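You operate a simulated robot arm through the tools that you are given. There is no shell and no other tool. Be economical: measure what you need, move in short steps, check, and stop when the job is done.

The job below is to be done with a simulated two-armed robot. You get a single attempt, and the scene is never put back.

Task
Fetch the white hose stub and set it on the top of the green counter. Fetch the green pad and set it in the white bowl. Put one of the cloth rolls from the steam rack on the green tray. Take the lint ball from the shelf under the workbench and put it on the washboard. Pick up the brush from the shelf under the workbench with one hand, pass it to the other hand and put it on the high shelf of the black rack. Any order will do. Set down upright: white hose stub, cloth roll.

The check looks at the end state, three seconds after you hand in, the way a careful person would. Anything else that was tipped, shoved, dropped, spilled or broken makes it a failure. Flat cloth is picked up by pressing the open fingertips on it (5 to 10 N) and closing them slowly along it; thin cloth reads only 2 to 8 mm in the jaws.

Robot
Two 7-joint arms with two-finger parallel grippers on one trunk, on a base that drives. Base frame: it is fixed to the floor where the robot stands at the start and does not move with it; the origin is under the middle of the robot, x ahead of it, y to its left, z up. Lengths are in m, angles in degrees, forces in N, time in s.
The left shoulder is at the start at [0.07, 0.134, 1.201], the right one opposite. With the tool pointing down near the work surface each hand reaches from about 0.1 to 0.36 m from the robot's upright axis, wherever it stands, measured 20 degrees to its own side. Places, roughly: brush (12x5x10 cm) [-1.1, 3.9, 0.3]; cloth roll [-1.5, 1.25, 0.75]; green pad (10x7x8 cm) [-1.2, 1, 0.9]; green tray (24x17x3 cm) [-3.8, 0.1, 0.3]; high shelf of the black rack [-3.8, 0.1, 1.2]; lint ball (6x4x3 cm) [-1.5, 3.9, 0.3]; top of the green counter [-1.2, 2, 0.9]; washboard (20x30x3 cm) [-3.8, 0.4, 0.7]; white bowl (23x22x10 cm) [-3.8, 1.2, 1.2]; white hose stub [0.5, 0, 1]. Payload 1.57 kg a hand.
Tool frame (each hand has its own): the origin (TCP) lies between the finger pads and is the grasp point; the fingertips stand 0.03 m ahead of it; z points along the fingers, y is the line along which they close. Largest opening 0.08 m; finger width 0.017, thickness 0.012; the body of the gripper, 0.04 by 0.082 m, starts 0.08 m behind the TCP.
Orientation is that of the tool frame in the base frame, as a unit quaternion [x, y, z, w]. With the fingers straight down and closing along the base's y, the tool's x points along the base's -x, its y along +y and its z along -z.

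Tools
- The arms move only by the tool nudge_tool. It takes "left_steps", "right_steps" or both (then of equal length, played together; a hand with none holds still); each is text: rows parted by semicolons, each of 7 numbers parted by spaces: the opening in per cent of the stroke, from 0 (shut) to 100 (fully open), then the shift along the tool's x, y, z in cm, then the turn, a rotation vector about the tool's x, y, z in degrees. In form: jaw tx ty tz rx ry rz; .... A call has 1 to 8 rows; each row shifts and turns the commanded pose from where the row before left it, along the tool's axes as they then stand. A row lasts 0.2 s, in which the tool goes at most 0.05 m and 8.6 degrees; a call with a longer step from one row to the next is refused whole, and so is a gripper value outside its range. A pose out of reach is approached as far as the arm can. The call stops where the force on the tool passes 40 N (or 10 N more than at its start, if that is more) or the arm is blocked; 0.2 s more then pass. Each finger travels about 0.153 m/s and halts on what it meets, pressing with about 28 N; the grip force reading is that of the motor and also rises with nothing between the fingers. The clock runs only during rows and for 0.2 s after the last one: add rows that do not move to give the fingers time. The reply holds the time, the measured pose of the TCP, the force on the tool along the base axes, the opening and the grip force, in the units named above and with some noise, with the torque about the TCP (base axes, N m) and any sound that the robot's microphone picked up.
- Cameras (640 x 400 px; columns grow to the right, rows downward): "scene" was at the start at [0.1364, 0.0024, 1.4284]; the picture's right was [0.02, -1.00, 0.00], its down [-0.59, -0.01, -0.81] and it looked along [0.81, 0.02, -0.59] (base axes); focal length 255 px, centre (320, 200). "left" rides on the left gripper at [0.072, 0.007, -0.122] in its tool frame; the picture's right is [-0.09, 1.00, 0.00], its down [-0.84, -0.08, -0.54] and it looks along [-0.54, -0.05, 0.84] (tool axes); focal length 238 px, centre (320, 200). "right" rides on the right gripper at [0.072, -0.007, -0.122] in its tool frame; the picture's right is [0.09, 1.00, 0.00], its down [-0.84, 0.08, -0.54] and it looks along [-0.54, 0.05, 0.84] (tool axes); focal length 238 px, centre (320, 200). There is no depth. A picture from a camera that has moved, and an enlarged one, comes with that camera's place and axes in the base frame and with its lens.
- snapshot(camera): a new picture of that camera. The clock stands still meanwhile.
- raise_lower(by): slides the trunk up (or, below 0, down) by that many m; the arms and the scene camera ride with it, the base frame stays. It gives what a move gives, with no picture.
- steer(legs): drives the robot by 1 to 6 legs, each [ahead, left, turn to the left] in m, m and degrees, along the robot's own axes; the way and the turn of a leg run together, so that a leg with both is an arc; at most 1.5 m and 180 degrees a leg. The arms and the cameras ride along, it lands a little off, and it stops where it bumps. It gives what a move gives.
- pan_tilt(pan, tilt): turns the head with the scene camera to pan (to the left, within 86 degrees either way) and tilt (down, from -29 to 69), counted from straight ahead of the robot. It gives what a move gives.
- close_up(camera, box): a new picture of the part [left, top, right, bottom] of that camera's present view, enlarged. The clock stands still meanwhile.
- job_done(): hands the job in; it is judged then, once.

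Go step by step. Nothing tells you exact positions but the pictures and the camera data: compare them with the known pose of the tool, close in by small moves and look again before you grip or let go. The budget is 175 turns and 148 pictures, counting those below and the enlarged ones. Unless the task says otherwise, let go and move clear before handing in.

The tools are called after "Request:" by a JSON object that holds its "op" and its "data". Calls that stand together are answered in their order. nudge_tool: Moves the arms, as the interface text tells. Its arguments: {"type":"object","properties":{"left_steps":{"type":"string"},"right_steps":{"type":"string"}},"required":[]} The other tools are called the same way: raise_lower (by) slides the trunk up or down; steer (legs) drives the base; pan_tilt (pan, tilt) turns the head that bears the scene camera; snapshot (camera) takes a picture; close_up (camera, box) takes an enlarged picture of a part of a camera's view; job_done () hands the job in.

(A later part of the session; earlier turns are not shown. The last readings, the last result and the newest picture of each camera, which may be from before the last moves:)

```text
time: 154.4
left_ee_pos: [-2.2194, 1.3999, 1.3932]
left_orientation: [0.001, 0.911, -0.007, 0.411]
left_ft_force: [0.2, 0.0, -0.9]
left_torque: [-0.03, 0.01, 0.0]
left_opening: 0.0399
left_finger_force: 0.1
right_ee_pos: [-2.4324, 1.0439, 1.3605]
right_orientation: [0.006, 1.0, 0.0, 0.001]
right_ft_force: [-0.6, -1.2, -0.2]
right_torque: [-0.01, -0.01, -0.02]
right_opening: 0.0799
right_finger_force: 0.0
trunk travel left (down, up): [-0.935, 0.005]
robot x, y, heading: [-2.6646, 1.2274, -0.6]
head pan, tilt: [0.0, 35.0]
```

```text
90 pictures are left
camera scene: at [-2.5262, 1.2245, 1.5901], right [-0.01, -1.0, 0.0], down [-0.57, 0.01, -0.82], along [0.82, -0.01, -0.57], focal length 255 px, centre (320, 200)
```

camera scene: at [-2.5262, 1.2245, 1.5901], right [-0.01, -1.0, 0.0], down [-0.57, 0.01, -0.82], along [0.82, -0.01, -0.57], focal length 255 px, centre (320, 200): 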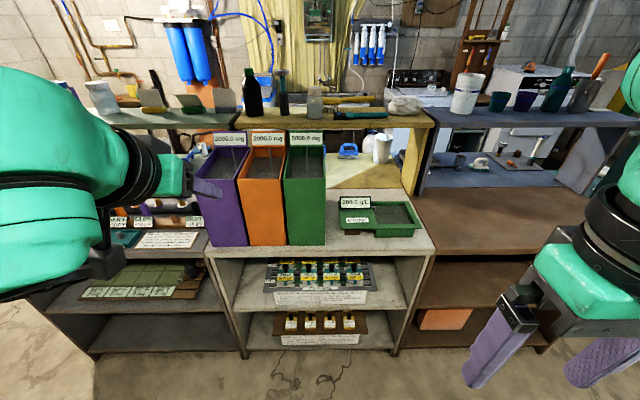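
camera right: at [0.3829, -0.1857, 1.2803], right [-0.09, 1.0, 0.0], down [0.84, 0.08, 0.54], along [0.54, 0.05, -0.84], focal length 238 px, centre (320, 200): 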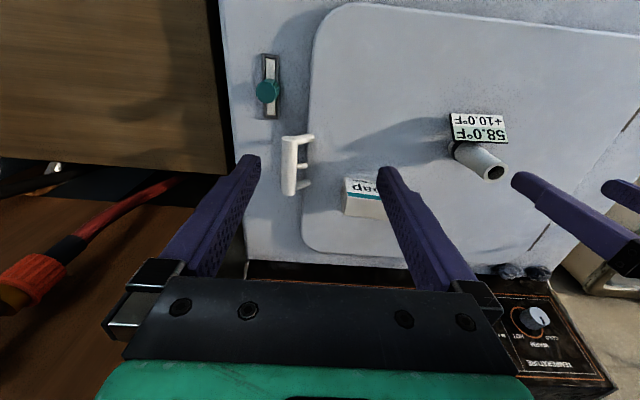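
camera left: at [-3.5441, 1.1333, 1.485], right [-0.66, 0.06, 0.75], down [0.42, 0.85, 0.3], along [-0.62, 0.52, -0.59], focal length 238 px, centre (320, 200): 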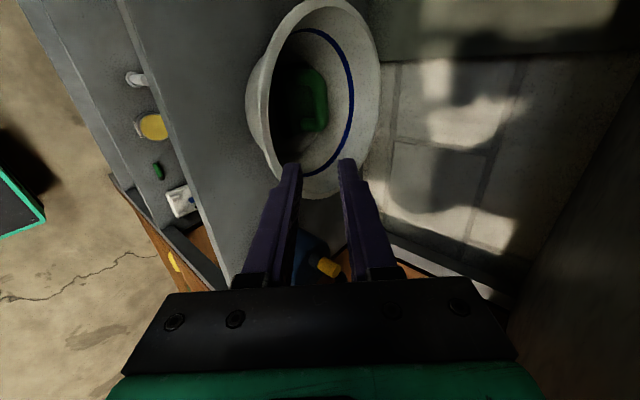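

Request:
{"op": "raise_lower", "data": {"by": -0.4}}

Request:
{"op": "raise_lower", "data": {"by": -0.2}}

Request:
{"op": "nudge_tool", "data": {"left_steps": "50 0 0 0 0 -8 0;50 0 0 0 0 -8 0;50 0 0 0 0 -8 0;50 0 0 0 0 -8 0;50 0 0 0 0 -8 0;50 0 0 0 0 0 0"}}

Request:
{"op": "snapshot", "data": {"camera": "scene"}}

Request:
{"op": "close_up", "data": {"camera": "scene", "box": [220, 160, 440, 300]}}

```text
time: 158.3
left_ee_pos: [-2.2205, 1.4004, 0.9911]
left_orientation: [0.003, 0.911, -0.008, 0.411]
left_ft_force: [1.1, -0.9, 0.0]
left_torque: [-0.01, -0.01, 0.03]
left_opening: 0.0402
left_finger_force: 0.1
right_ee_pos: [-2.4334, 1.0451, 0.9594]
right_orientation: [0.006, 1.0, 0.0, 0.001]
right_ft_force: [0.3, -0.7, 0.3]
right_torque: [0.04, 0.05, 0.0]
right_opening: 0.0797
right_finger_force: 0.1
trunk travel left (down, up): [-0.535, 0.405]
robot x, y, heading: [-2.6619, 1.2278, -0.4]
head pan, tilt: [0.0, 35.0]
```

```text
time: 160.4
left_ee_pos: [-2.2203, 1.4008, 0.7925]
left_orientation: [0.002, 0.911, -0.007, 0.412]
left_ft_force: [0.4, 0.3, -0.3]
left_torque: [-0.03, -0.02, 0.02]
left_opening: 0.04
left_finger_force: 0.0
right_ee_pos: [-2.4331, 1.0438, 0.7597]
right_orientation: [0.006, 1.0, 0.0, 0.001]
right_ft_force: [-0.2, -0.6, 0.8]
right_torque: [0.04, 0.01, -0.01]
right_opening: 0.0798
right_finger_force: 0.1
trunk travel left (down, up): [-0.335, 0.605]
robot x, y, heading: [-2.6605, 1.2265, -0.9]
head pan, tilt: [0.0, 35.0]
```

```text
time: 161.8
left_ee_pos: [-2.2068, 1.3751, 0.8266]
left_orientation: [0.002, 0.88, -0.006, 0.475]
left_ft_force: [-0.6, -0.9, 0.4]
left_torque: [-0.03, -0.01, -0.03]
left_opening: 0.0399
left_finger_force: 0.1
left hand out of reach, approached as far as the arm can: row 1, 2, 3, 4, 5
right_ee_pos: [-2.4333, 1.0445, 0.759]
right_orientation: [0.006, 1.0, 0.0, 0.001]
right_ft_force: [-0.7, 0.4, -0.6]
right_torque: [-0.03, 0.02, 0.0]
right_opening: 0.0798
right_finger_force: 0.1
trunk travel left (down, up): [-0.335, 0.605]
robot x, y, heading: [-2.6611, 1.2246, -0.7]
head pan, tilt: [0.0, 35.0]
```

```text
89 pictures are left
camera scene: at [-2.5262, 1.2245, 0.9901], right [-0.01, -1.0, 0.0], down [-0.57, 0.01, -0.82], along [0.82, -0.01, -0.57], focal length 255 px, centre (320, 200)
```

scene: 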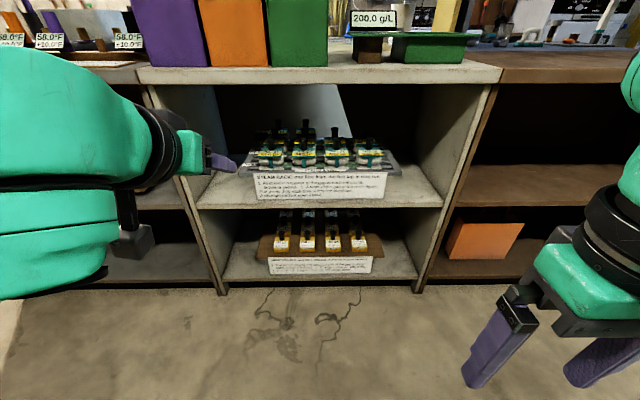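

```text
2.86 times, centred on (330, 230) of scene
camera zoom: at [-2.5262, 1.2245, 0.9901], right [-0.01, -1.0, 0.0], down [-0.57, 0.01, -0.82], along [0.82, -0.01, -0.57], focal length 729 px, centre (291, 114)
```

zoom: 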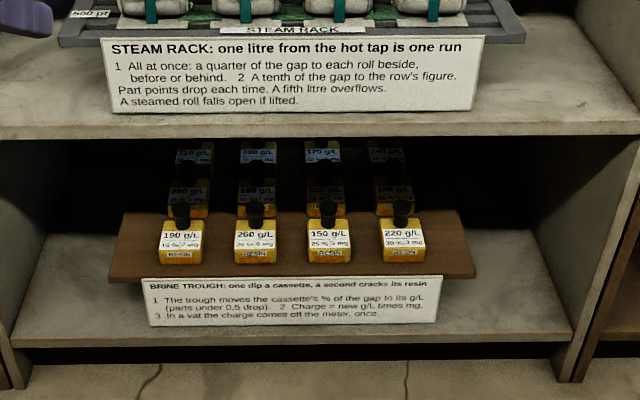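

Request:
{"op": "close_up", "data": {"camera": "scene", "box": [230, 105, 420, 210]}}

```text
3.37 times, centred on (325, 158) of scene
camera zoom: at [-2.5262, 1.2245, 0.9901], right [-0.01, -1.0, 0.0], down [-0.57, 0.01, -0.82], along [0.82, -0.01, -0.57], focal length 859 px, centre (303, 343)
```

zoom: 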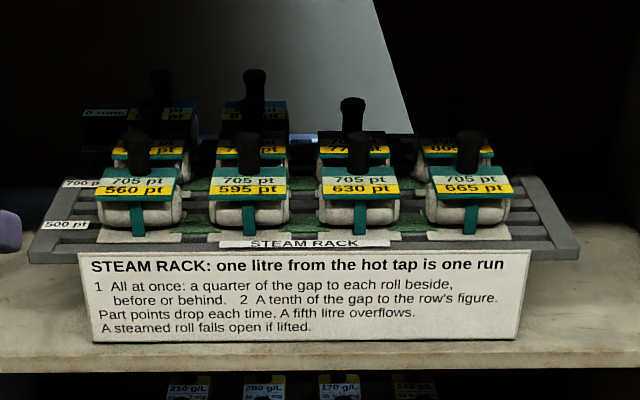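

The 560 pt roll's knob (front row, left) is at about [-1.743, 1.37, 0.672]; 560 is far under the 705 on its tag, so it should be unsteamed. The left hand is pitched 57°, which suits reaching in. I'll lower a bit and drive nearer.

Request:
{"op": "steer", "data": {"legs": [[0.25, -0.02, 0.7]]}}

Request:
{"op": "nudge_tool", "data": {"left_steps": "50 0 0 0 0 -6 0;50 0 0 2 0 -6 0;50 0 0 0 0 0 0"}}

Request:
{"op": "snapshot", "data": {"camera": "scene"}}

Request:
{"op": "snapshot", "data": {"camera": "left"}}

```text
time: 163.6
left_ee_pos: [-1.9632, 1.3583, 0.8253]
left_orientation: [-0.003, 0.881, -0.004, 0.473]
left_ft_force: [0.0, 0.3, 0.3]
left_torque: [0.0, -0.02, 0.05]
left_opening: 0.0401
left_finger_force: 0.0
right_ee_pos: [-2.1857, 1.0235, 0.7594]
right_orientation: [0.0, 1.0, 0.0, -0.001]
right_ft_force: [0.7, -0.3, 0.6]
right_torque: [0.03, 0.01, 0.02]
right_opening: 0.0801
right_finger_force: 0.0
trunk travel left (down, up): [-0.335, 0.605]
robot x, y, heading: [-2.418, 1.1988, -0.1]
head pan, tilt: [0.0, 35.0]
```

```text
time: 164.4
left_ee_pos: [-1.9559, 1.3588, 0.821]
left_orientation: [-0.004, 0.868, -0.004, 0.497]
left_ft_force: [-0.7, 0.0, 1.1]
left_torque: [0.01, 0.03, 0.02]
left_opening: 0.0403
left_finger_force: 0.1
left hand out of reach, approached as far as the arm can: row 1, 2
right_ee_pos: [-2.1861, 1.0241, 0.7595]
right_orientation: [0.001, 1.0, -0.001, 0.001]
right_ft_force: [0.1, 1.1, -0.4]
right_torque: [-0.06, -0.03, 0.02]
right_opening: 0.0801
right_finger_force: 0.0
trunk travel left (down, up): [-0.335, 0.605]
robot x, y, heading: [-2.4154, 1.2027, 0.0]
head pan, tilt: [0.0, 35.0]
```

```text
86 pictures are left
camera scene: at [-2.2811, 1.2036, 0.99], right [0.0, -1.0, 0.0], down [-0.57, 0.0, -0.82], along [0.82, 0.0, -0.57], focal length 255 px, centre (320, 200)
```

scene: 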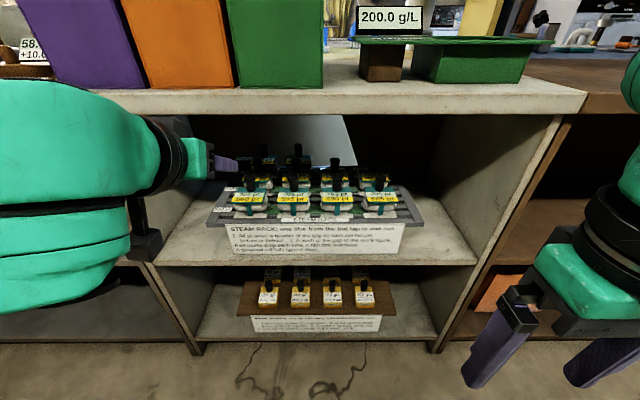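

```text
85 pictures are left
camera left: at [-2.0959, 1.3648, 0.8221], right [0.04, 1.0, 0.07], down [-0.04, -0.07, 1.0], along [1.0, -0.05, 0.04], focal length 238 px, centre (320, 200)
```

left: 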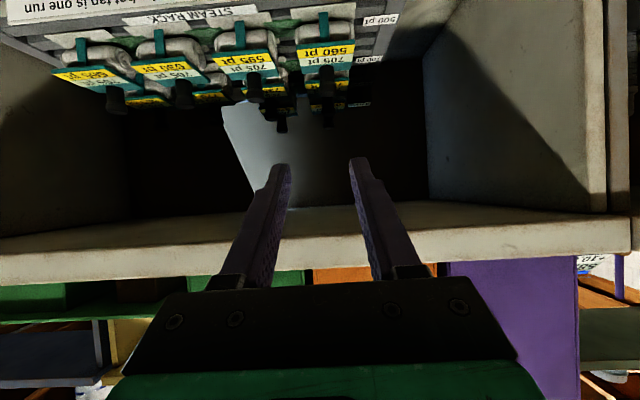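

Request:
{"op": "raise_lower", "data": {"by": -0.11}}

Request:
{"op": "close_up", "data": {"camera": "left", "box": [200, 0, 440, 200]}}

Request:
{"op": "close_up", "data": {"camera": "scene", "box": [180, 80, 420, 230]}}

```text
time: 165.8
left_ee_pos: [-1.9561, 1.358, 0.712]
left_orientation: [-0.004, 0.868, -0.004, 0.496]
left_ft_force: [0.5, 0.4, 0.4]
left_torque: [0.0, -0.02, 0.0]
left_opening: 0.04
left_finger_force: 0.0
right_ee_pos: [-2.186, 1.0252, 0.6489]
right_orientation: [0.002, 1.0, 0.0, 0.001]
right_ft_force: [0.8, -0.1, 0.9]
right_torque: [0.01, 0.01, 0.01]
right_opening: 0.08
right_finger_force: 0.0
trunk travel left (down, up): [-0.225, 0.715]
robot x, y, heading: [-2.4165, 1.2045, 0.1]
head pan, tilt: [0.0, 35.0]
```

```text
2.00 times, centred on (320, 100) of left
camera zoom: at [-2.0961, 1.3649, 0.7122], right [0.05, 1.0, 0.07], down [-0.04, -0.07, 1.0], along [1.0, -0.05, 0.04], focal length 477 px, centre (320, 400)
```

zoom: 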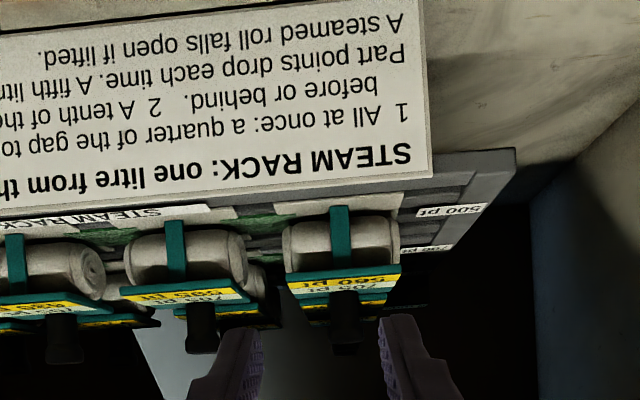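

```text
2.67 times, centred on (300, 155) of scene
camera zoom: at [-2.2814, 1.2038, 0.8801], right [0.0, -1.0, 0.0], down [-0.57, 0.0, -0.82], along [0.82, 0.0, -0.57], focal length 680 px, centre (373, 320)
```

zoom: 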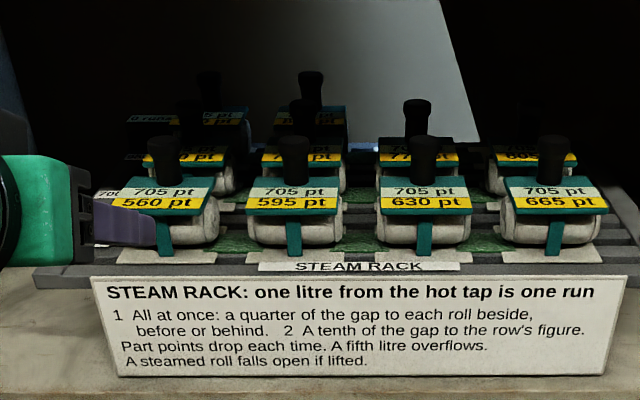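

Knob of the 560 roll: centre about [-1.743, 1.372, 0.671], spanning z 0.654–0.686. I'll drive 13 cm closer with the hand slightly above it, then measure again.

Request:
{"op": "nudge_tool", "data": {"left_steps": "75 0 1.3 0 0 0 0;75 0 0 0 0 0 0"}}

Request:
{"op": "steer", "data": {"legs": [[0.13, 0, 0]]}}

Request:
{"op": "close_up", "data": {"camera": "left", "box": [200, 0, 440, 200]}}

Request:
{"op": "close_up", "data": {"camera": "scene", "box": [140, 100, 380, 250]}}

```text
time: 166.4
left_ee_pos: [-1.9534, 1.3715, 0.7112]
left_orientation: [-0.003, 0.868, -0.004, 0.497]
left_ft_force: [-0.2, -0.1, 0.3]
left_torque: [-0.03, -0.01, 0.01]
left_opening: 0.0598
left_finger_force: 0.0
right_ee_pos: [-2.186, 1.0239, 0.6483]
right_orientation: [0.001, 1.0, 0.0, 0.002]
right_ft_force: [0.0, -1.0, 1.2]
right_torque: [0.03, 0.0, 0.01]
right_opening: 0.0801
right_finger_force: 0.1
trunk travel left (down, up): [-0.225, 0.715]
robot x, y, heading: [-2.4185, 1.2061, -0.1]
head pan, tilt: [0.0, 35.0]
```

```text
time: 167.7
left_ee_pos: [-1.8239, 1.3717, 0.7111]
left_orientation: [-0.003, 0.868, -0.005, 0.496]
left_ft_force: [0.4, 0.0, 0.6]
left_torque: [0.0, -0.02, 0.0]
left_opening: 0.0602
left_finger_force: 0.1
right_ee_pos: [-2.0573, 1.0236, 0.6485]
right_orientation: [0.001, 1.0, -0.001, 0.001]
right_ft_force: [-0.2, -0.4, 0.1]
right_torque: [0.0, 0.03, -0.02]
right_opening: 0.0799
right_finger_force: 0.1
trunk travel left (down, up): [-0.225, 0.715]
robot x, y, heading: [-2.2903, 1.2023, -0.2]
head pan, tilt: [0.0, 35.0]
```

```text
2.00 times, centred on (320, 100) of left
camera zoom: at [-1.966, 1.3777, 0.7117], right [0.04, 1.0, 0.07], down [-0.04, -0.07, 1.0], along [1.0, -0.05, 0.04], focal length 477 px, centre (320, 400)
```

zoom: 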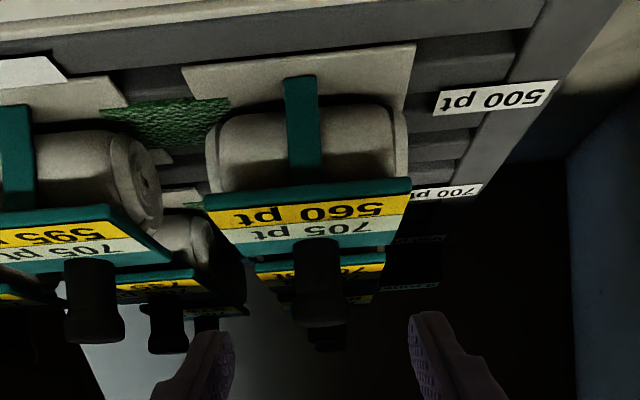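

```text
2.67 times, centred on (260, 175) of scene
camera zoom: at [-2.1519, 1.2035, 0.88], right [0.0, -1.0, 0.0], down [-0.57, 0.0, -0.82], along [0.82, 0.0, -0.57], focal length 680 px, centre (480, 267)
```

zoom: 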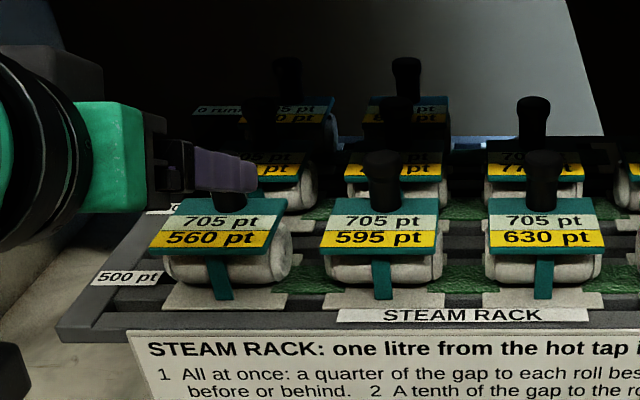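

Knob confirmed at [-1.743, 1.370], z 0.647–0.686. Advancing the open fingers around it.

Request:
{"op": "nudge_tool", "data": {"left_steps": "75 -0.25 -0.1 2.6 0 0 0;75 -0.25 0 2.6 0 0 0;75 -0.25 0 2.6 0 0 0;75 0 0 0 0 0 0"}}

Request:
{"op": "close_up", "data": {"camera": "left", "box": [200, 0, 440, 200]}}

Request:
{"op": "close_up", "data": {"camera": "scene", "box": [140, 100, 380, 250]}}

```text
time: 168.7
left_ee_pos: [-1.7544, 1.3701, 0.6796]
left_orientation: [-0.003, 0.868, -0.004, 0.497]
left_ft_force: [0.4, 0.3, -0.8]
left_torque: [-0.01, 0.0, 0.04]
left_opening: 0.0601
left_finger_force: 0.0
right_ee_pos: [-2.0583, 1.0239, 0.6491]
right_orientation: [0.0, 1.0, 0.0, 0.002]
right_ft_force: [0.5, 0.0, -0.8]
right_torque: [0.02, 0.02, -0.01]
right_opening: 0.0796
right_finger_force: 0.1
trunk travel left (down, up): [-0.225, 0.715]
robot x, y, heading: [-2.2884, 1.2004, -0.2]
head pan, tilt: [0.0, 35.0]
```

```text
2.00 times, centred on (320, 100) of left
camera zoom: at [-1.8951, 1.3768, 0.6795], right [0.04, 1.0, 0.07], down [-0.04, -0.07, 1.0], along [1.0, -0.05, 0.04], focal length 477 px, centre (320, 400)
```

zoom: 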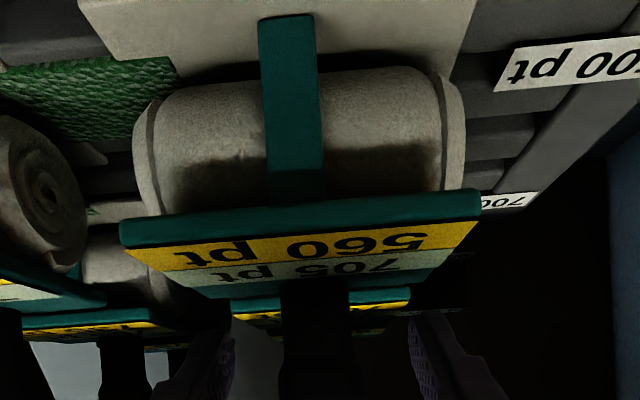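

```text
2.67 times, centred on (260, 175) of scene
camera zoom: at [-2.1522, 1.2035, 0.8801], right [0.0, -1.0, 0.0], down [-0.57, 0.0, -0.82], along [0.82, 0.0, -0.57], focal length 680 px, centre (480, 267)
```

zoom: 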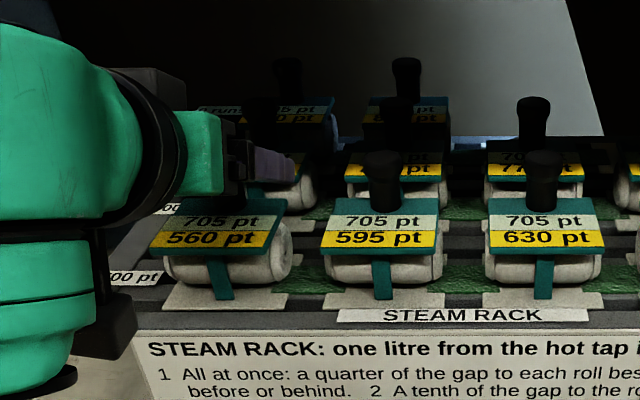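

The knob is centred between the fingers. Closing.

Request:
{"op": "nudge_tool", "data": {"left_steps": "50 0 0 0 0 0 0;35 0 0 0 0 0 0;22 0 0 0 0 0 0;15 0 0 0 0 0 0;15 0 0 0 0 0 0"}}

```text
time: 169.9
left_ee_pos: [-1.7537, 1.3704, 0.6792]
left_orientation: [-0.003, 0.868, -0.004, 0.496]
left_ft_force: [-0.6, 0.1, 1.3]
left_torque: [0.18, 0.03, -0.05]
left_opening: 0.0231
left_finger_force: 28.0
right_ee_pos: [-2.0578, 1.0236, 0.65]
right_orientation: [0.001, 1.0, 0.0, 0.001]
right_ft_force: [0.0, -0.4, 0.2]
right_torque: [0.01, -0.03, 0.02]
right_opening: 0.0799
right_finger_force: 0.2
trunk travel left (down, up): [-0.225, 0.715]
robot x, y, heading: [-2.2876, 1.2023, -0.1]
head pan, tilt: [0.0, 35.0]
```

Gripped at 23 mm. Lifting 4 cm straight up and checking that the roll stays closed.

Request:
{"op": "nudge_tool", "data": {"left_steps": "15 -0.86 0 -0.5 0 0 0;15 -1.3 0 -0.76 0 0 0;15 -1.3 0 -0.76 0 0 0;15 0 0 0 0 0 0"}}

Request:
{"op": "close_up", "data": {"camera": "scene", "box": [140, 80, 380, 250]}}

Request:
{"op": "snapshot", "data": {"camera": "left"}}

```text
time: 170.9
left_ee_pos: [-1.7542, 1.3704, 0.7184]
left_orientation: [-0.004, 0.868, -0.004, 0.496]
left_ft_force: [-1.7, 0.3, -0.7]
left_torque: [0.0, -0.02, -0.02]
left_opening: 0.0224
left_finger_force: 28.3
right_ee_pos: [-2.0566, 1.0242, 0.6503]
right_orientation: [0.001, 1.0, -0.001, 0.001]
right_ft_force: [-0.8, -0.1, 0.7]
right_torque: [-0.01, -0.01, 0.0]
right_opening: 0.0799
right_finger_force: 0.0
trunk travel left (down, up): [-0.225, 0.715]
robot x, y, heading: [-2.2882, 1.2028, -0.2]
head pan, tilt: [0.0, 35.0]
```

```text
2.35 times, centred on (260, 165) of scene
camera zoom: at [-2.1521, 1.2035, 0.88], right [0.0, -1.0, 0.0], down [-0.57, 0.0, -0.82], along [0.82, 0.0, -0.57], focal length 600 px, centre (461, 282)
```

zoom: 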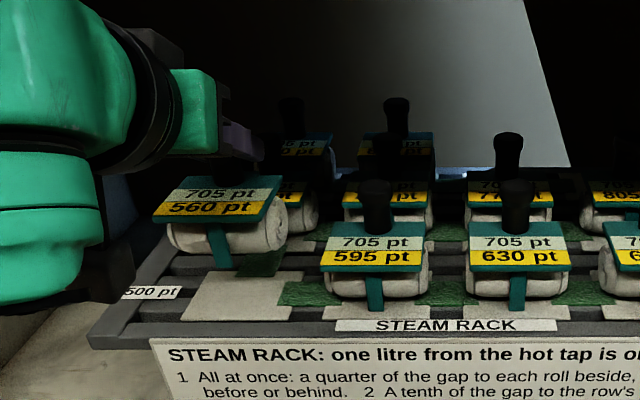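

```text
77 pictures are left
camera left: at [-1.8952, 1.377, 0.7192], right [0.04, 1.0, 0.07], down [-0.04, -0.07, 1.0], along [1.0, -0.05, 0.04], focal length 238 px, centre (320, 200)
```

left: 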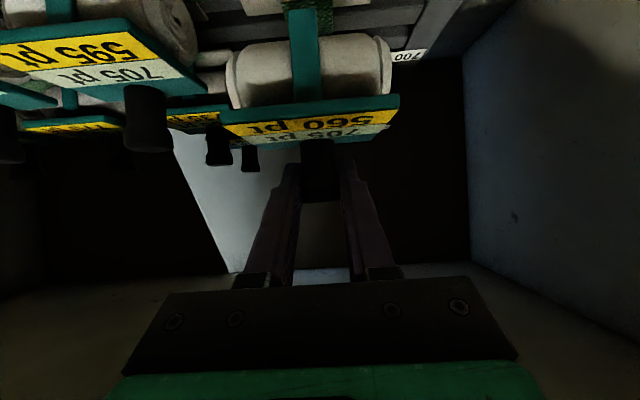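

The roll came up closed. I'll back out, turn around and go to the black rack at y ≈ 0.27.

Request:
{"op": "steer", "data": {"legs": [[-0.45, 0, 0], [0, 0, 180], [0, 0.9, 0]]}}

Request:
{"op": "snapshot", "data": {"camera": "scene"}}

```text
time: 185.4
left_ee_pos: [-3.2825, 0.112, 0.7181]
left_orientation: [0.868, 0.001, -0.496, -0.005]
left_ft_force: [-0.3, 0.0, -1.3]
left_torque: [0.01, 0.04, 0.02]
left_opening: 0.0228
left_finger_force: 28.2
right_ee_pos: [-2.9767, 0.4581, 0.6495]
right_orientation: [1.0, -0.005, -0.001, 0.0]
right_ft_force: [-0.5, 0.5, -0.8]
right_torque: [0.01, -0.03, 0.03]
right_opening: 0.08
right_finger_force: 0.1
trunk travel left (down, up): [-0.225, 0.715]
robot x, y, heading: [-2.7456, 0.2748, 179.7]
head pan, tilt: [0.0, 35.0]
```

```text
76 pictures are left
camera scene: at [-2.8855, 0.2778, 0.8801], right [0.01, 1.0, 0.0], down [0.57, -0.01, -0.82], along [-0.82, 0.01, -0.57], focal length 255 px, centre (320, 200)
```

scene: 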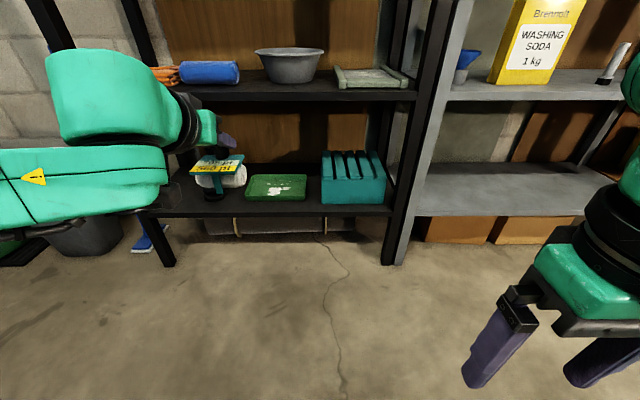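

The green tray is on the black rack's lower shelf, centre about [-3.73, 0.115], with a shelf above at z ≈ 0.70. I'll lower the trunk, drive in part-way and look.

Request:
{"op": "raise_lower", "data": {"by": -0.2}}

Request:
{"op": "steer", "data": {"legs": [[0.3, 0, 0]]}}

Request:
{"op": "snapshot", "data": {"camera": "scene"}}

Request:
{"op": "snapshot", "data": {"camera": "left"}}

```text
time: 187.6
left_ee_pos: [-3.2823, 0.1113, 0.5181]
left_orientation: [0.868, 0.001, -0.496, -0.005]
left_ft_force: [0.0, 0.0, -1.3]
left_torque: [-0.06, 0.03, 0.0]
left_opening: 0.0232
left_finger_force: 28.5
right_ee_pos: [-2.9765, 0.4567, 0.4489]
right_orientation: [1.0, -0.004, -0.001, 0.0]
right_ft_force: [1.2, -0.4, -0.4]
right_torque: [0.02, 0.01, 0.0]
right_opening: 0.0798
right_finger_force: 0.1
trunk travel left (down, up): [-0.025, 0.915]
robot x, y, heading: [-2.7459, 0.2772, 179.3]
head pan, tilt: [0.0, 35.0]
```

```text
time: 189.6
left_ee_pos: [-3.5728, 0.1126, 0.5191]
left_orientation: [0.868, 0.002, -0.497, -0.005]
left_ft_force: [-1.2, 0.2, -0.2]
left_torque: [-0.05, -0.01, -0.03]
left_opening: 0.0226
left_finger_force: 28.4
right_ee_pos: [-3.2701, 0.4577, 0.4495]
right_orientation: [1.0, -0.003, -0.002, -0.001]
right_ft_force: [0.2, 0.3, -1.1]
right_torque: [-0.02, -0.01, -0.02]
right_opening: 0.0799
right_finger_force: 0.1
trunk travel left (down, up): [-0.025, 0.915]
robot x, y, heading: [-3.0399, 0.2759, 179.4]
head pan, tilt: [0.0, 35.0]
```

```text
75 pictures are left
camera scene: at [-3.1782, 0.2798, 0.6801], right [0.01, 1.0, 0.0], down [0.57, 0.0, -0.82], along [-0.82, 0.01, -0.57], focal length 255 px, centre (320, 200)
```

scene: 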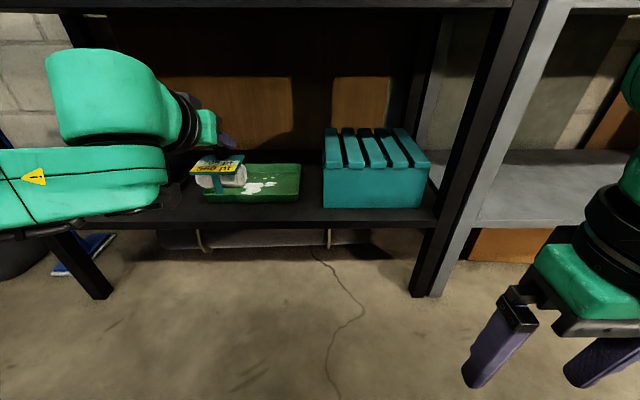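

```text
74 pictures are left
camera left: at [-3.4319, 0.106, 0.5189], right [-0.05, -1.0, 0.07], down [0.04, 0.07, 1.0], along [-1.0, 0.05, 0.04], focal length 238 px, centre (320, 200)
```

left: 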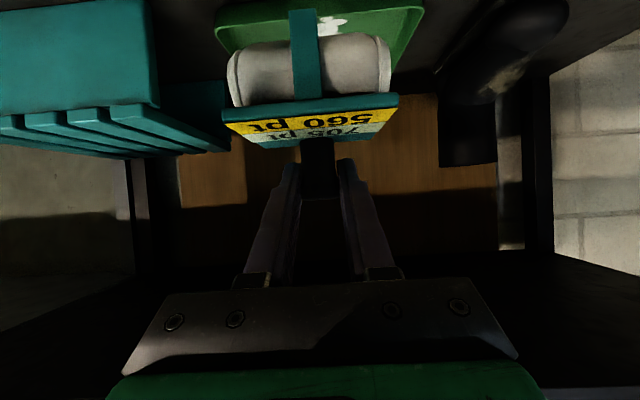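

Tray centre is about [-3.775, 0.116] and the roll is aligned in y. I'll drive 17 cm more, then check.

Request:
{"op": "steer", "data": {"legs": [[0.18, 0, 0]]}}

Request:
{"op": "snapshot", "data": {"camera": "scene"}}

Request:
{"op": "snapshot", "data": {"camera": "left"}}

```text
time: 191.1
left_ee_pos: [-3.7536, 0.1122, 0.5185]
left_orientation: [0.868, 0.004, -0.497, -0.004]
left_ft_force: [-0.4, -0.4, -1.1]
left_torque: [0.01, 0.0, 0.03]
left_opening: 0.0228
left_finger_force: 27.8
right_ee_pos: [-3.4499, 0.458, 0.4489]
right_orientation: [1.0, 0.0, -0.001, 0.0]
right_ft_force: [0.2, 0.4, -0.3]
right_torque: [0.02, 0.03, -0.01]
right_opening: 0.0799
right_finger_force: 0.1
trunk travel left (down, up): [-0.025, 0.915]
robot x, y, heading: [-3.2209, 0.2766, 180.0]
head pan, tilt: [0.0, 35.0]
```

```text
73 pictures are left
camera scene: at [-3.3585, 0.28, 0.6801], right [0.0, 1.0, 0.0], down [0.57, 0.0, -0.82], along [-0.82, 0.0, -0.57], focal length 255 px, centre (320, 200)
```

scene: 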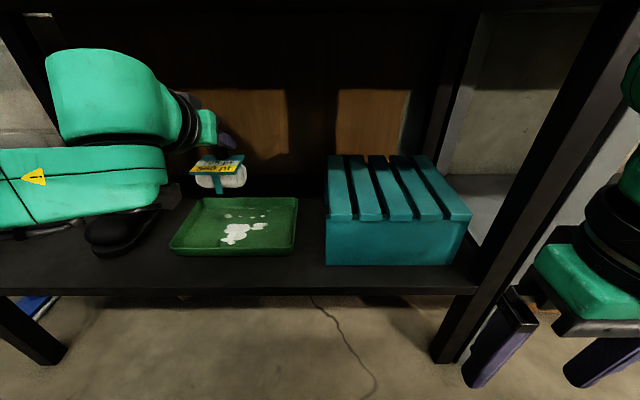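

```text
72 pictures are left
camera left: at [-3.6115, 0.1051, 0.5189], right [-0.04, -1.0, 0.07], down [0.04, 0.07, 1.0], along [-1.0, 0.05, 0.04], focal length 238 px, centre (320, 200)
```

left: 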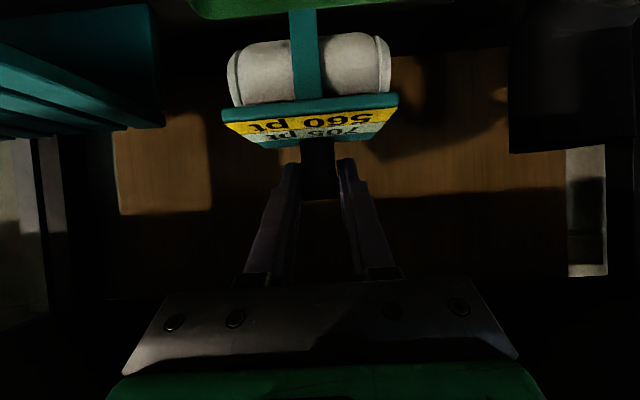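

Request:
{"op": "close_up", "data": {"camera": "scene", "box": [0, 100, 320, 300]}}

```text
2.00 times, centred on (160, 200) of scene
camera zoom: at [-3.3585, 0.28, 0.6801], right [0.0, 1.0, 0.0], down [0.57, 0.0, -0.82], along [-0.82, 0.0, -0.57], focal length 510 px, centre (640, 200)
```

zoom: 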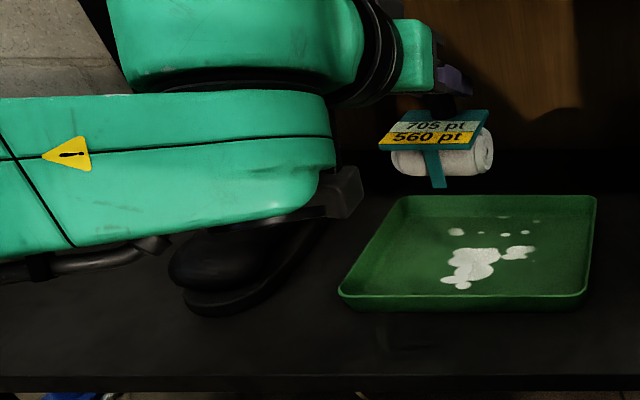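

A boot stands on the left of the tray, so I'll place the roll slightly to the tray's +y side to keep the forearm clear. Moving in and down 6 cm first.

Request:
{"op": "nudge_tool", "data": {"left_steps": "15 -0.6 -1.7 1.1 0 0 0;15 -0.6 -1.7 1.1 0 0 0;15 1.7 0 1 0 0 0;15 1.7 0 1 0 0 0;15 1.7 0 1 0 0 0;15 0 0 0 0 0 0"}}

Request:
{"op": "close_up", "data": {"camera": "scene", "box": [0, 100, 320, 300]}}

Request:
{"op": "snapshot", "data": {"camera": "left"}}

```text
time: 192.5
left_ee_pos: [-3.7794, 0.1456, 0.4582]
left_orientation: [0.868, 0.004, -0.496, -0.004]
left_ft_force: [0.2, -0.2, -1.8]
left_torque: [-0.02, 0.01, 0.01]
left_opening: 0.0227
left_finger_force: 27.8
right_ee_pos: [-3.4501, 0.4583, 0.4486]
right_orientation: [1.0, 0.0, -0.002, 0.0]
right_ft_force: [-0.4, 0.1, 0.6]
right_torque: [0.0, 0.02, -0.01]
right_opening: 0.0801
right_finger_force: 0.1
trunk travel left (down, up): [-0.025, 0.915]
robot x, y, heading: [-3.2179, 0.2804, 179.8]
head pan, tilt: [0.0, 35.0]
```

```text
2.00 times, centred on (160, 200) of scene
camera zoom: at [-3.3585, 0.28, 0.68], right [0.0, 1.0, 0.0], down [0.57, 0.0, -0.82], along [-0.82, 0.0, -0.57], focal length 510 px, centre (640, 200)
```

zoom: 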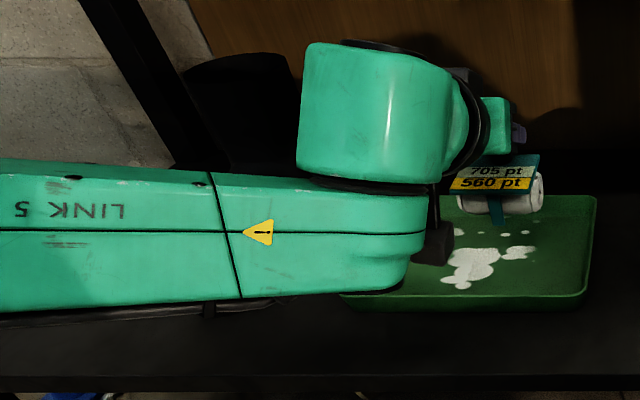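

```text
69 pictures are left
camera left: at [-3.6376, 0.1393, 0.4587], right [-0.04, -1.0, 0.07], down [0.04, 0.07, 1.0], along [-1.0, 0.05, 0.04], focal length 238 px, centre (320, 200)
```

left: 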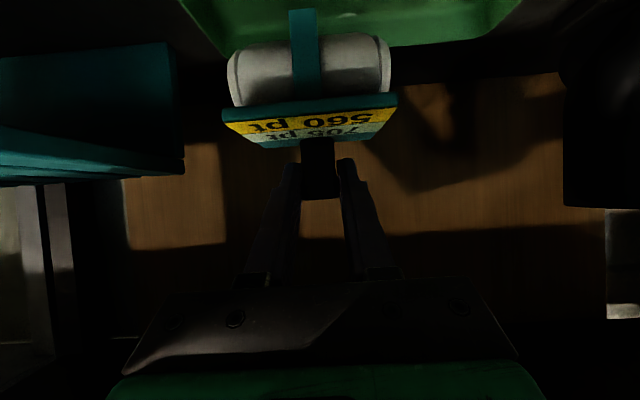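

The forearm is bent low over the boot and tray front. I'll back the base 11 cm and stretch the arm instead, with the trunk raised a little, so the forearm comes in straight and higher.

Request:
{"op": "steer", "data": {"legs": [[-0.11, 0, 0]]}}

Request:
{"op": "raise_lower", "data": {"by": 0.1}}

Request:
{"op": "nudge_tool", "data": {"left_steps": "15 -1.3 0 2.2 0 0 0;15 -1.3 0 2.2 0 0 0;15 -1.3 0 2.2 0 0 0;15 -1.3 0 2.2 0 0 0;15 1.7 0 1 0 0 0;15 1.7 0 1 0 0 0;15 1.7 0 1 0 0 0;15 0 0 0 0 0 0"}}

Request:
{"op": "snapshot", "data": {"camera": "scene"}}

```text
time: 193.7
left_ee_pos: [-3.67, 0.1447, 0.458]
left_orientation: [0.868, 0.004, -0.496, -0.004]
left_ft_force: [0.3, 0.6, -1.0]
left_torque: [-0.01, 0.03, 0.02]
left_opening: 0.0225
left_finger_force: 27.8
right_ee_pos: [-3.3403, 0.4568, 0.4495]
right_orientation: [1.0, 0.0, -0.001, 0.0]
right_ft_force: [1.1, 0.0, 0.2]
right_torque: [-0.01, 0.03, 0.0]
right_opening: 0.0798
right_finger_force: 0.0
trunk travel left (down, up): [-0.025, 0.915]
robot x, y, heading: [-3.1044, 0.2768, 179.8]
head pan, tilt: [0.0, 35.0]
```

```text
time: 195.1
left_ee_pos: [-3.6687, 0.1445, 0.5581]
left_orientation: [0.868, 0.005, -0.496, -0.003]
left_ft_force: [0.3, -0.1, -1.0]
left_torque: [0.0, 0.04, -0.02]
left_opening: 0.0228
left_finger_force: 27.8
right_ee_pos: [-3.3408, 0.4575, 0.5484]
right_orientation: [1.0, 0.0, -0.002, 0.0]
right_ft_force: [0.6, 0.0, -0.2]
right_torque: [0.0, -0.04, -0.02]
right_opening: 0.0802
right_finger_force: 0.2
trunk travel left (down, up): [-0.125, 0.815]
robot x, y, heading: [-3.1071, 0.2768, 180.2]
head pan, tilt: [0.0, 35.0]
```

```text
time: 196.9
left_ee_pos: [-3.7718, 0.1461, 0.4989]
left_orientation: [0.868, 0.005, -0.496, -0.003]
left_ft_force: [1.0, 0.9, -1.7]
left_torque: [-0.02, 0.01, -0.01]
left_opening: 0.0227
left_finger_force: 27.5
right_ee_pos: [-3.3405, 0.4578, 0.5504]
right_orientation: [1.0, 0.0, -0.001, 0.0]
right_ft_force: [0.3, 1.0, 0.2]
right_torque: [0.0, 0.01, 0.0]
right_opening: 0.0799
right_finger_force: 0.1
trunk travel left (down, up): [-0.125, 0.815]
robot x, y, heading: [-3.108, 0.2776, 179.8]
head pan, tilt: [0.0, 35.0]
```

```text
68 pictures are left
camera scene: at [-3.248, 0.2796, 0.78], right [0.0, 1.0, 0.0], down [0.57, 0.0, -0.82], along [-0.82, 0.0, -0.57], focal length 255 px, centre (320, 200)
```

scene: 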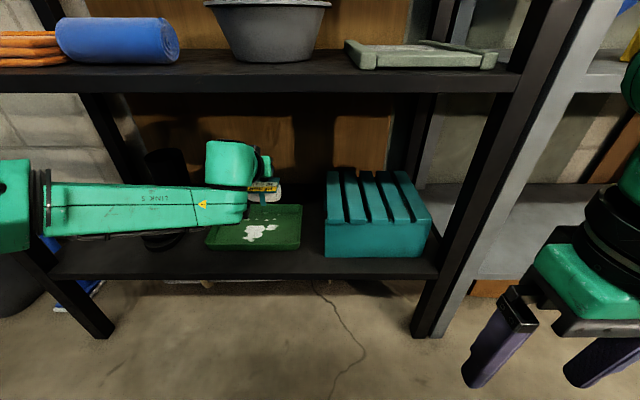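

Link positions work out: the forearm is at x ≈ -3.62, in front of the tray (edge -3.70) and the boot. I'll lower onto the tray in steps.

Request:
{"op": "nudge_tool", "data": {"left_steps": "15 1.2 0 1.5 0 0 0;15 1.7 0 1 0 0 0;15 1.7 0 1 0 0 0;15 0 0 0 0 0 0"}}

Request:
{"op": "close_up", "data": {"camera": "scene", "box": [120, 120, 340, 270]}}

Request:
{"op": "snapshot", "data": {"camera": "left"}}

```text
time: 197.9
left_ee_pos: [-3.7792, 0.146, 0.4404]
left_orientation: [0.868, 0.005, -0.496, -0.003]
left_ft_force: [0.1, 0.4, -0.9]
left_torque: [-0.01, -0.02, -0.02]
left_opening: 0.0228
left_finger_force: 27.5
right_ee_pos: [-3.341, 0.4571, 0.5487]
right_orientation: [1.0, 0.0, 0.0, 0.001]
right_ft_force: [0.4, -0.2, 0.1]
right_torque: [0.0, -0.01, 0.02]
right_opening: 0.0801
right_finger_force: 0.0
trunk travel left (down, up): [-0.125, 0.815]
robot x, y, heading: [-3.109, 0.2777, 180.1]
head pan, tilt: [0.0, 35.0]
```

```text
2.67 times, centred on (230, 195) of scene
camera zoom: at [-3.248, 0.2796, 0.78], right [0.0, 1.0, 0.0], down [0.57, 0.0, -0.82], along [-0.82, 0.0, -0.57], focal length 680 px, centre (560, 213)
```

zoom: 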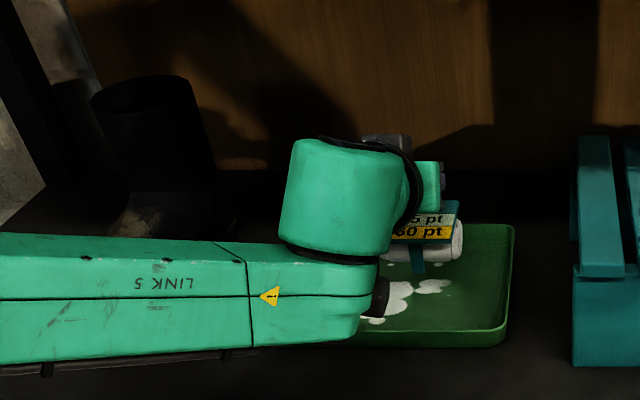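

```text
66 pictures are left
camera left: at [-3.6372, 0.1393, 0.4418], right [-0.04, -1.0, 0.07], down [0.04, 0.07, 1.0], along [-1.0, 0.04, 0.04], focal length 238 px, centre (320, 200)
```

left: 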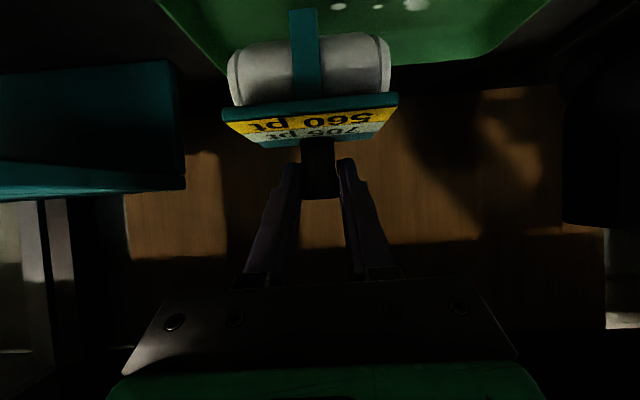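

Request:
{"op": "nudge_tool", "data": {"left_steps": "15 0.86 0 0.5 0 0 0;15 0.86 0 0.5 0 0 0;15 0.5 0 0.3 0 0 0;15 0 0 0 0 0 0"}}

Request:
{"op": "close_up", "data": {"camera": "scene", "box": [120, 120, 340, 270]}}

```text
time: 198.9
left_ee_pos: [-3.7786, 0.1457, 0.4161]
left_orientation: [0.868, 0.005, -0.496, -0.003]
left_ft_force: [-1.0, 0.1, -1.1]
left_torque: [-0.01, -0.02, 0.0]
left_opening: 0.0228
left_finger_force: 28.3
right_ee_pos: [-3.3422, 0.4578, 0.5493]
right_orientation: [1.0, 0.0, -0.002, 0.0]
right_ft_force: [-0.5, 0.0, 0.2]
right_torque: [0.0, 0.01, -0.01]
right_opening: 0.08
right_finger_force: 0.1
trunk travel left (down, up): [-0.125, 0.815]
robot x, y, heading: [-3.1091, 0.2823, 180.1]
head pan, tilt: [0.0, 35.0]
```

```text
2.67 times, centred on (230, 195) of scene
camera zoom: at [-3.2479, 0.2796, 0.78], right [0.0, 1.0, 0.0], down [0.57, 0.0, -0.82], along [-0.82, 0.0, -0.57], focal length 680 px, centre (560, 213)
```

zoom: 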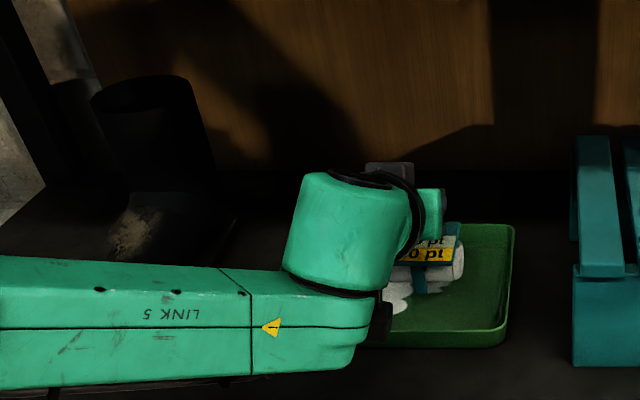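

Request:
{"op": "nudge_tool", "data": {"left_steps": "15 0.35 0 0.2 0 0 0;15 0.35 0 0.2 0 0 0;15 0 0 0 0 0 0"}}

```text
time: 199.7
left_ee_pos: [-3.7747, 0.1426, 0.4095]
left_orientation: [0.868, 0.004, -0.496, -0.004]
left_ft_force: [0.5, -0.2, -1.8]
left_torque: [-0.01, 0.04, -0.01]
left_opening: 0.023
left_finger_force: 28.0
left hand out of reach, approached as far as the arm can: row 2
right_ee_pos: [-3.3417, 0.4582, 0.5501]
right_orientation: [1.0, 0.001, -0.001, -0.001]
right_ft_force: [-0.4, 0.4, -0.2]
right_torque: [0.05, 0.01, -0.02]
right_opening: 0.08
right_finger_force: 0.1
trunk travel left (down, up): [-0.125, 0.815]
robot x, y, heading: [-3.1096, 0.2758, 180.0]
head pan, tilt: [0.0, 35.0]
```

At the reach limit of this posture; I'll use the trunk for the last millimetres.

Request:
{"op": "raise_lower", "data": {"by": -0.008}}

Request:
{"op": "raise_lower", "data": {"by": -0.005}}

```text
time: 200.2
left_ee_pos: [-3.7755, 0.1433, 0.401]
left_orientation: [0.868, 0.005, -0.496, -0.004]
left_ft_force: [0.2, -0.2, -0.8]
left_torque: [0.03, 0.01, 0.02]
left_opening: 0.0228
left_finger_force: 27.7
right_ee_pos: [-3.3401, 0.4575, 0.5414]
right_orientation: [1.0, 0.002, -0.001, 0.0]
right_ft_force: [-0.4, 1.1, -0.2]
right_torque: [0.03, 0.01, -0.02]
right_opening: 0.08
right_finger_force: 0.2
trunk travel left (down, up): [-0.117, 0.823]
robot x, y, heading: [-3.1067, 0.2783, 179.8]
head pan, tilt: [0.0, 35.0]
```

```text
time: 200.8
left_ee_pos: [-3.7742, 0.1424, 0.3969]
left_orientation: [0.869, 0.005, -0.495, -0.004]
left_ft_force: [0.2, 0.1, -1.1]
left_torque: [-0.04, 0.03, 0.01]
left_opening: 0.0229
left_finger_force: 27.9
right_ee_pos: [-3.3403, 0.456, 0.5353]
right_orientation: [1.0, 0.0, -0.001, 0.0]
right_ft_force: [0.8, -0.1, 0.2]
right_torque: [-0.01, -0.01, -0.03]
right_opening: 0.0803
right_finger_force: 0.0
trunk travel left (down, up): [-0.112, 0.828]
robot x, y, heading: [-3.1085, 0.2785, 179.9]
head pan, tilt: [0.0, 35.0]
```

Request:
{"op": "snapshot", "data": {"camera": "left"}}

Request:
{"op": "close_up", "data": {"camera": "scene", "box": [200, 170, 320, 250]}}

```text
64 pictures are left
camera left: at [-3.6329, 0.1367, 0.3977], right [-0.04, -1.0, 0.07], down [0.04, 0.07, 1.0], along [-1.0, 0.05, 0.04], focal length 238 px, centre (320, 200)
```

left: 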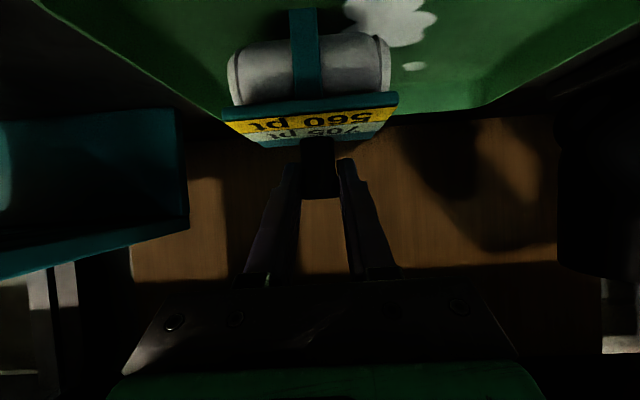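

```text
5.00 times, centred on (260, 210) of scene
camera zoom: at [-3.2479, 0.2796, 0.767], right [0.0, 1.0, 0.0], down [0.57, 0.0, -0.82], along [-0.82, 0.0, -0.57], focal length 1276 px, centre (620, 150)
```

zoom: 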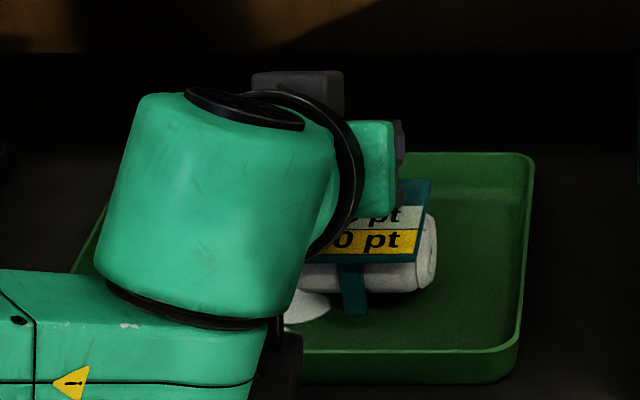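

Request:
{"op": "raise_lower", "data": {"by": -0.006}}

Request:
{"op": "raise_lower", "data": {"by": -0.005}}

```text
time: 201.3
left_ee_pos: [-3.7747, 0.1432, 0.391]
left_orientation: [0.868, 0.005, -0.496, -0.003]
left_ft_force: [0.1, 0.4, -0.6]
left_torque: [-0.01, 0.05, 0.0]
left_opening: 0.0229
left_finger_force: 28.0
right_ee_pos: [-3.3405, 0.4575, 0.5306]
right_orientation: [1.0, 0.0, -0.001, 0.0]
right_ft_force: [0.3, -0.2, -0.6]
right_torque: [-0.01, 0.03, -0.02]
right_opening: 0.0803
right_finger_force: 0.2
trunk travel left (down, up): [-0.106, 0.834]
robot x, y, heading: [-3.1065, 0.2778, 180.1]
head pan, tilt: [0.0, 35.0]
```

```text
time: 201.9
left_ee_pos: [-3.7753, 0.1425, 0.3845]
left_orientation: [0.868, 0.005, -0.497, -0.003]
left_ft_force: [0.5, 0.1, -0.9]
left_torque: [-0.02, 0.01, 0.01]
left_opening: 0.0228
left_finger_force: 27.8
right_ee_pos: [-3.3409, 0.4573, 0.5255]
right_orientation: [1.0, 0.0, -0.001, 0.0]
right_ft_force: [0.3, -0.1, -0.3]
right_torque: [-0.02, 0.0, -0.03]
right_opening: 0.0798
right_finger_force: 0.1
trunk travel left (down, up): [-0.101, 0.839]
robot x, y, heading: [-3.1092, 0.2812, 180.0]
head pan, tilt: [0.0, 35.0]
```

Request:
{"op": "raise_lower", "data": {"by": -0.005}}

Request:
{"op": "close_up", "data": {"camera": "scene", "box": [200, 170, 320, 250]}}

Request:
{"op": "close_up", "data": {"camera": "left", "box": [200, 0, 440, 150]}}

```text
time: 202.4
left_ee_pos: [-3.7753, 0.1426, 0.3816]
left_orientation: [0.868, 0.004, -0.497, -0.004]
left_ft_force: [-0.3, 0.2, 0.9]
left_torque: [-0.09, 0.03, -0.02]
left_opening: 0.0228
left_finger_force: 28.6
right_ee_pos: [-3.3407, 0.4575, 0.5216]
right_orientation: [1.0, 0.0, -0.001, 0.0]
right_ft_force: [1.1, 0.6, -0.2]
right_torque: [0.02, 0.02, -0.01]
right_opening: 0.08
right_finger_force: 0.1
trunk travel left (down, up): [-0.096, 0.844]
robot x, y, heading: [-3.106, 0.28, 179.9]
head pan, tilt: [0.0, 35.0]
```

```text
5.00 times, centred on (260, 210) of scene
camera zoom: at [-3.2477, 0.2797, 0.7511], right [0.0, 1.0, 0.0], down [0.57, 0.0, -0.82], along [-0.82, 0.0, -0.57], focal length 1276 px, centre (620, 150)
```

zoom: 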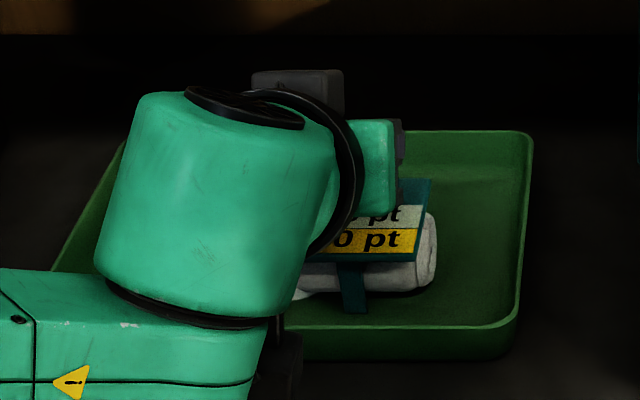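

```text
2.67 times, centred on (320, 75) of left
camera zoom: at [-3.633, 0.1368, 0.3822], right [-0.04, -1.0, 0.07], down [0.04, 0.07, 1.0], along [-1.0, 0.05, 0.04], focal length 636 px, centre (320, 533)
```

zoom: 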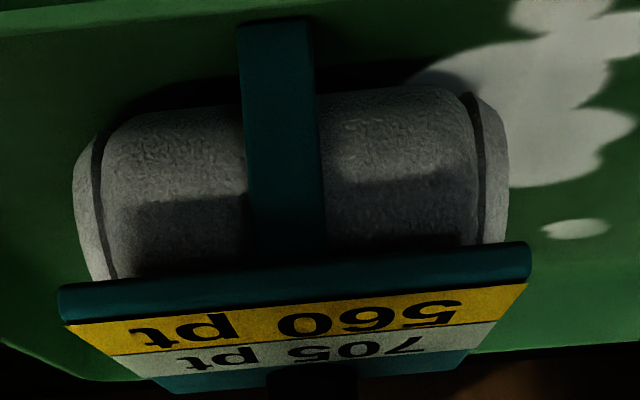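

Contact is starting. Two more millimetres, then I'll open gently.

Request:
{"op": "raise_lower", "data": {"by": -0.003}}

Request:
{"op": "nudge_tool", "data": {"left_steps": "32 0 0 0 0 0 0;38 0 0 0 0 0 0;46 0 0 0 0 0 0;56 0 0 0 0 0 0;56 0 0 0 0 0 0"}}

Request:
{"op": "close_up", "data": {"camera": "left", "box": [200, 0, 440, 150]}}

```text
time: 202.9
left_ee_pos: [-3.7757, 0.1433, 0.3821]
left_orientation: [0.867, 0.004, -0.498, -0.003]
left_ft_force: [-1.2, 1.0, 11.0]
left_torque: [-0.37, -0.36, 0.02]
left_opening: 0.0227
left_finger_force: 27.5
right_ee_pos: [-3.3389, 0.4569, 0.5179]
right_orientation: [1.0, 0.0, -0.002, 0.001]
right_ft_force: [1.0, -0.4, 0.0]
right_torque: [-0.04, 0.01, -0.01]
right_opening: 0.0797
right_finger_force: 0.1
trunk travel left (down, up): [-0.093, 0.847]
robot x, y, heading: [-3.1079, 0.2753, 180.0]
head pan, tilt: [0.0, 35.0]
```

```text
time: 204.1
left_ee_pos: [-3.7748, 0.1422, 0.3789]
left_orientation: [0.868, 0.004, -0.496, -0.004]
left_ft_force: [-0.2, 0.0, -0.4]
left_torque: [0.0, -0.03, 0.01]
left_opening: 0.0447
left_finger_force: 0.1
right_ee_pos: [-3.34, 0.457, 0.5184]
right_orientation: [1.0, 0.0, -0.001, 0.0]
right_ft_force: [0.5, 0.2, 0.1]
right_torque: [-0.02, -0.04, 0.02]
right_opening: 0.0799
right_finger_force: 0.0
trunk travel left (down, up): [-0.093, 0.847]
robot x, y, heading: [-3.106, 0.2802, 180.0]
head pan, tilt: [0.0, 35.0]
```

```text
2.67 times, centred on (320, 75) of left
camera zoom: at [-3.6329, 0.1367, 0.3788], right [-0.04, -1.0, 0.07], down [0.04, 0.07, 1.0], along [-1.0, 0.05, 0.04], focal length 636 px, centre (320, 533)
```

zoom: 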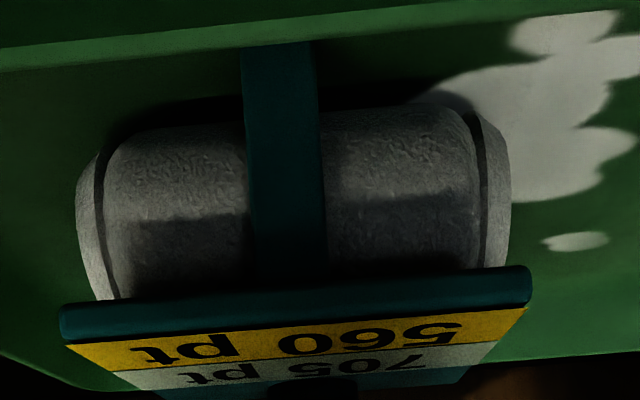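

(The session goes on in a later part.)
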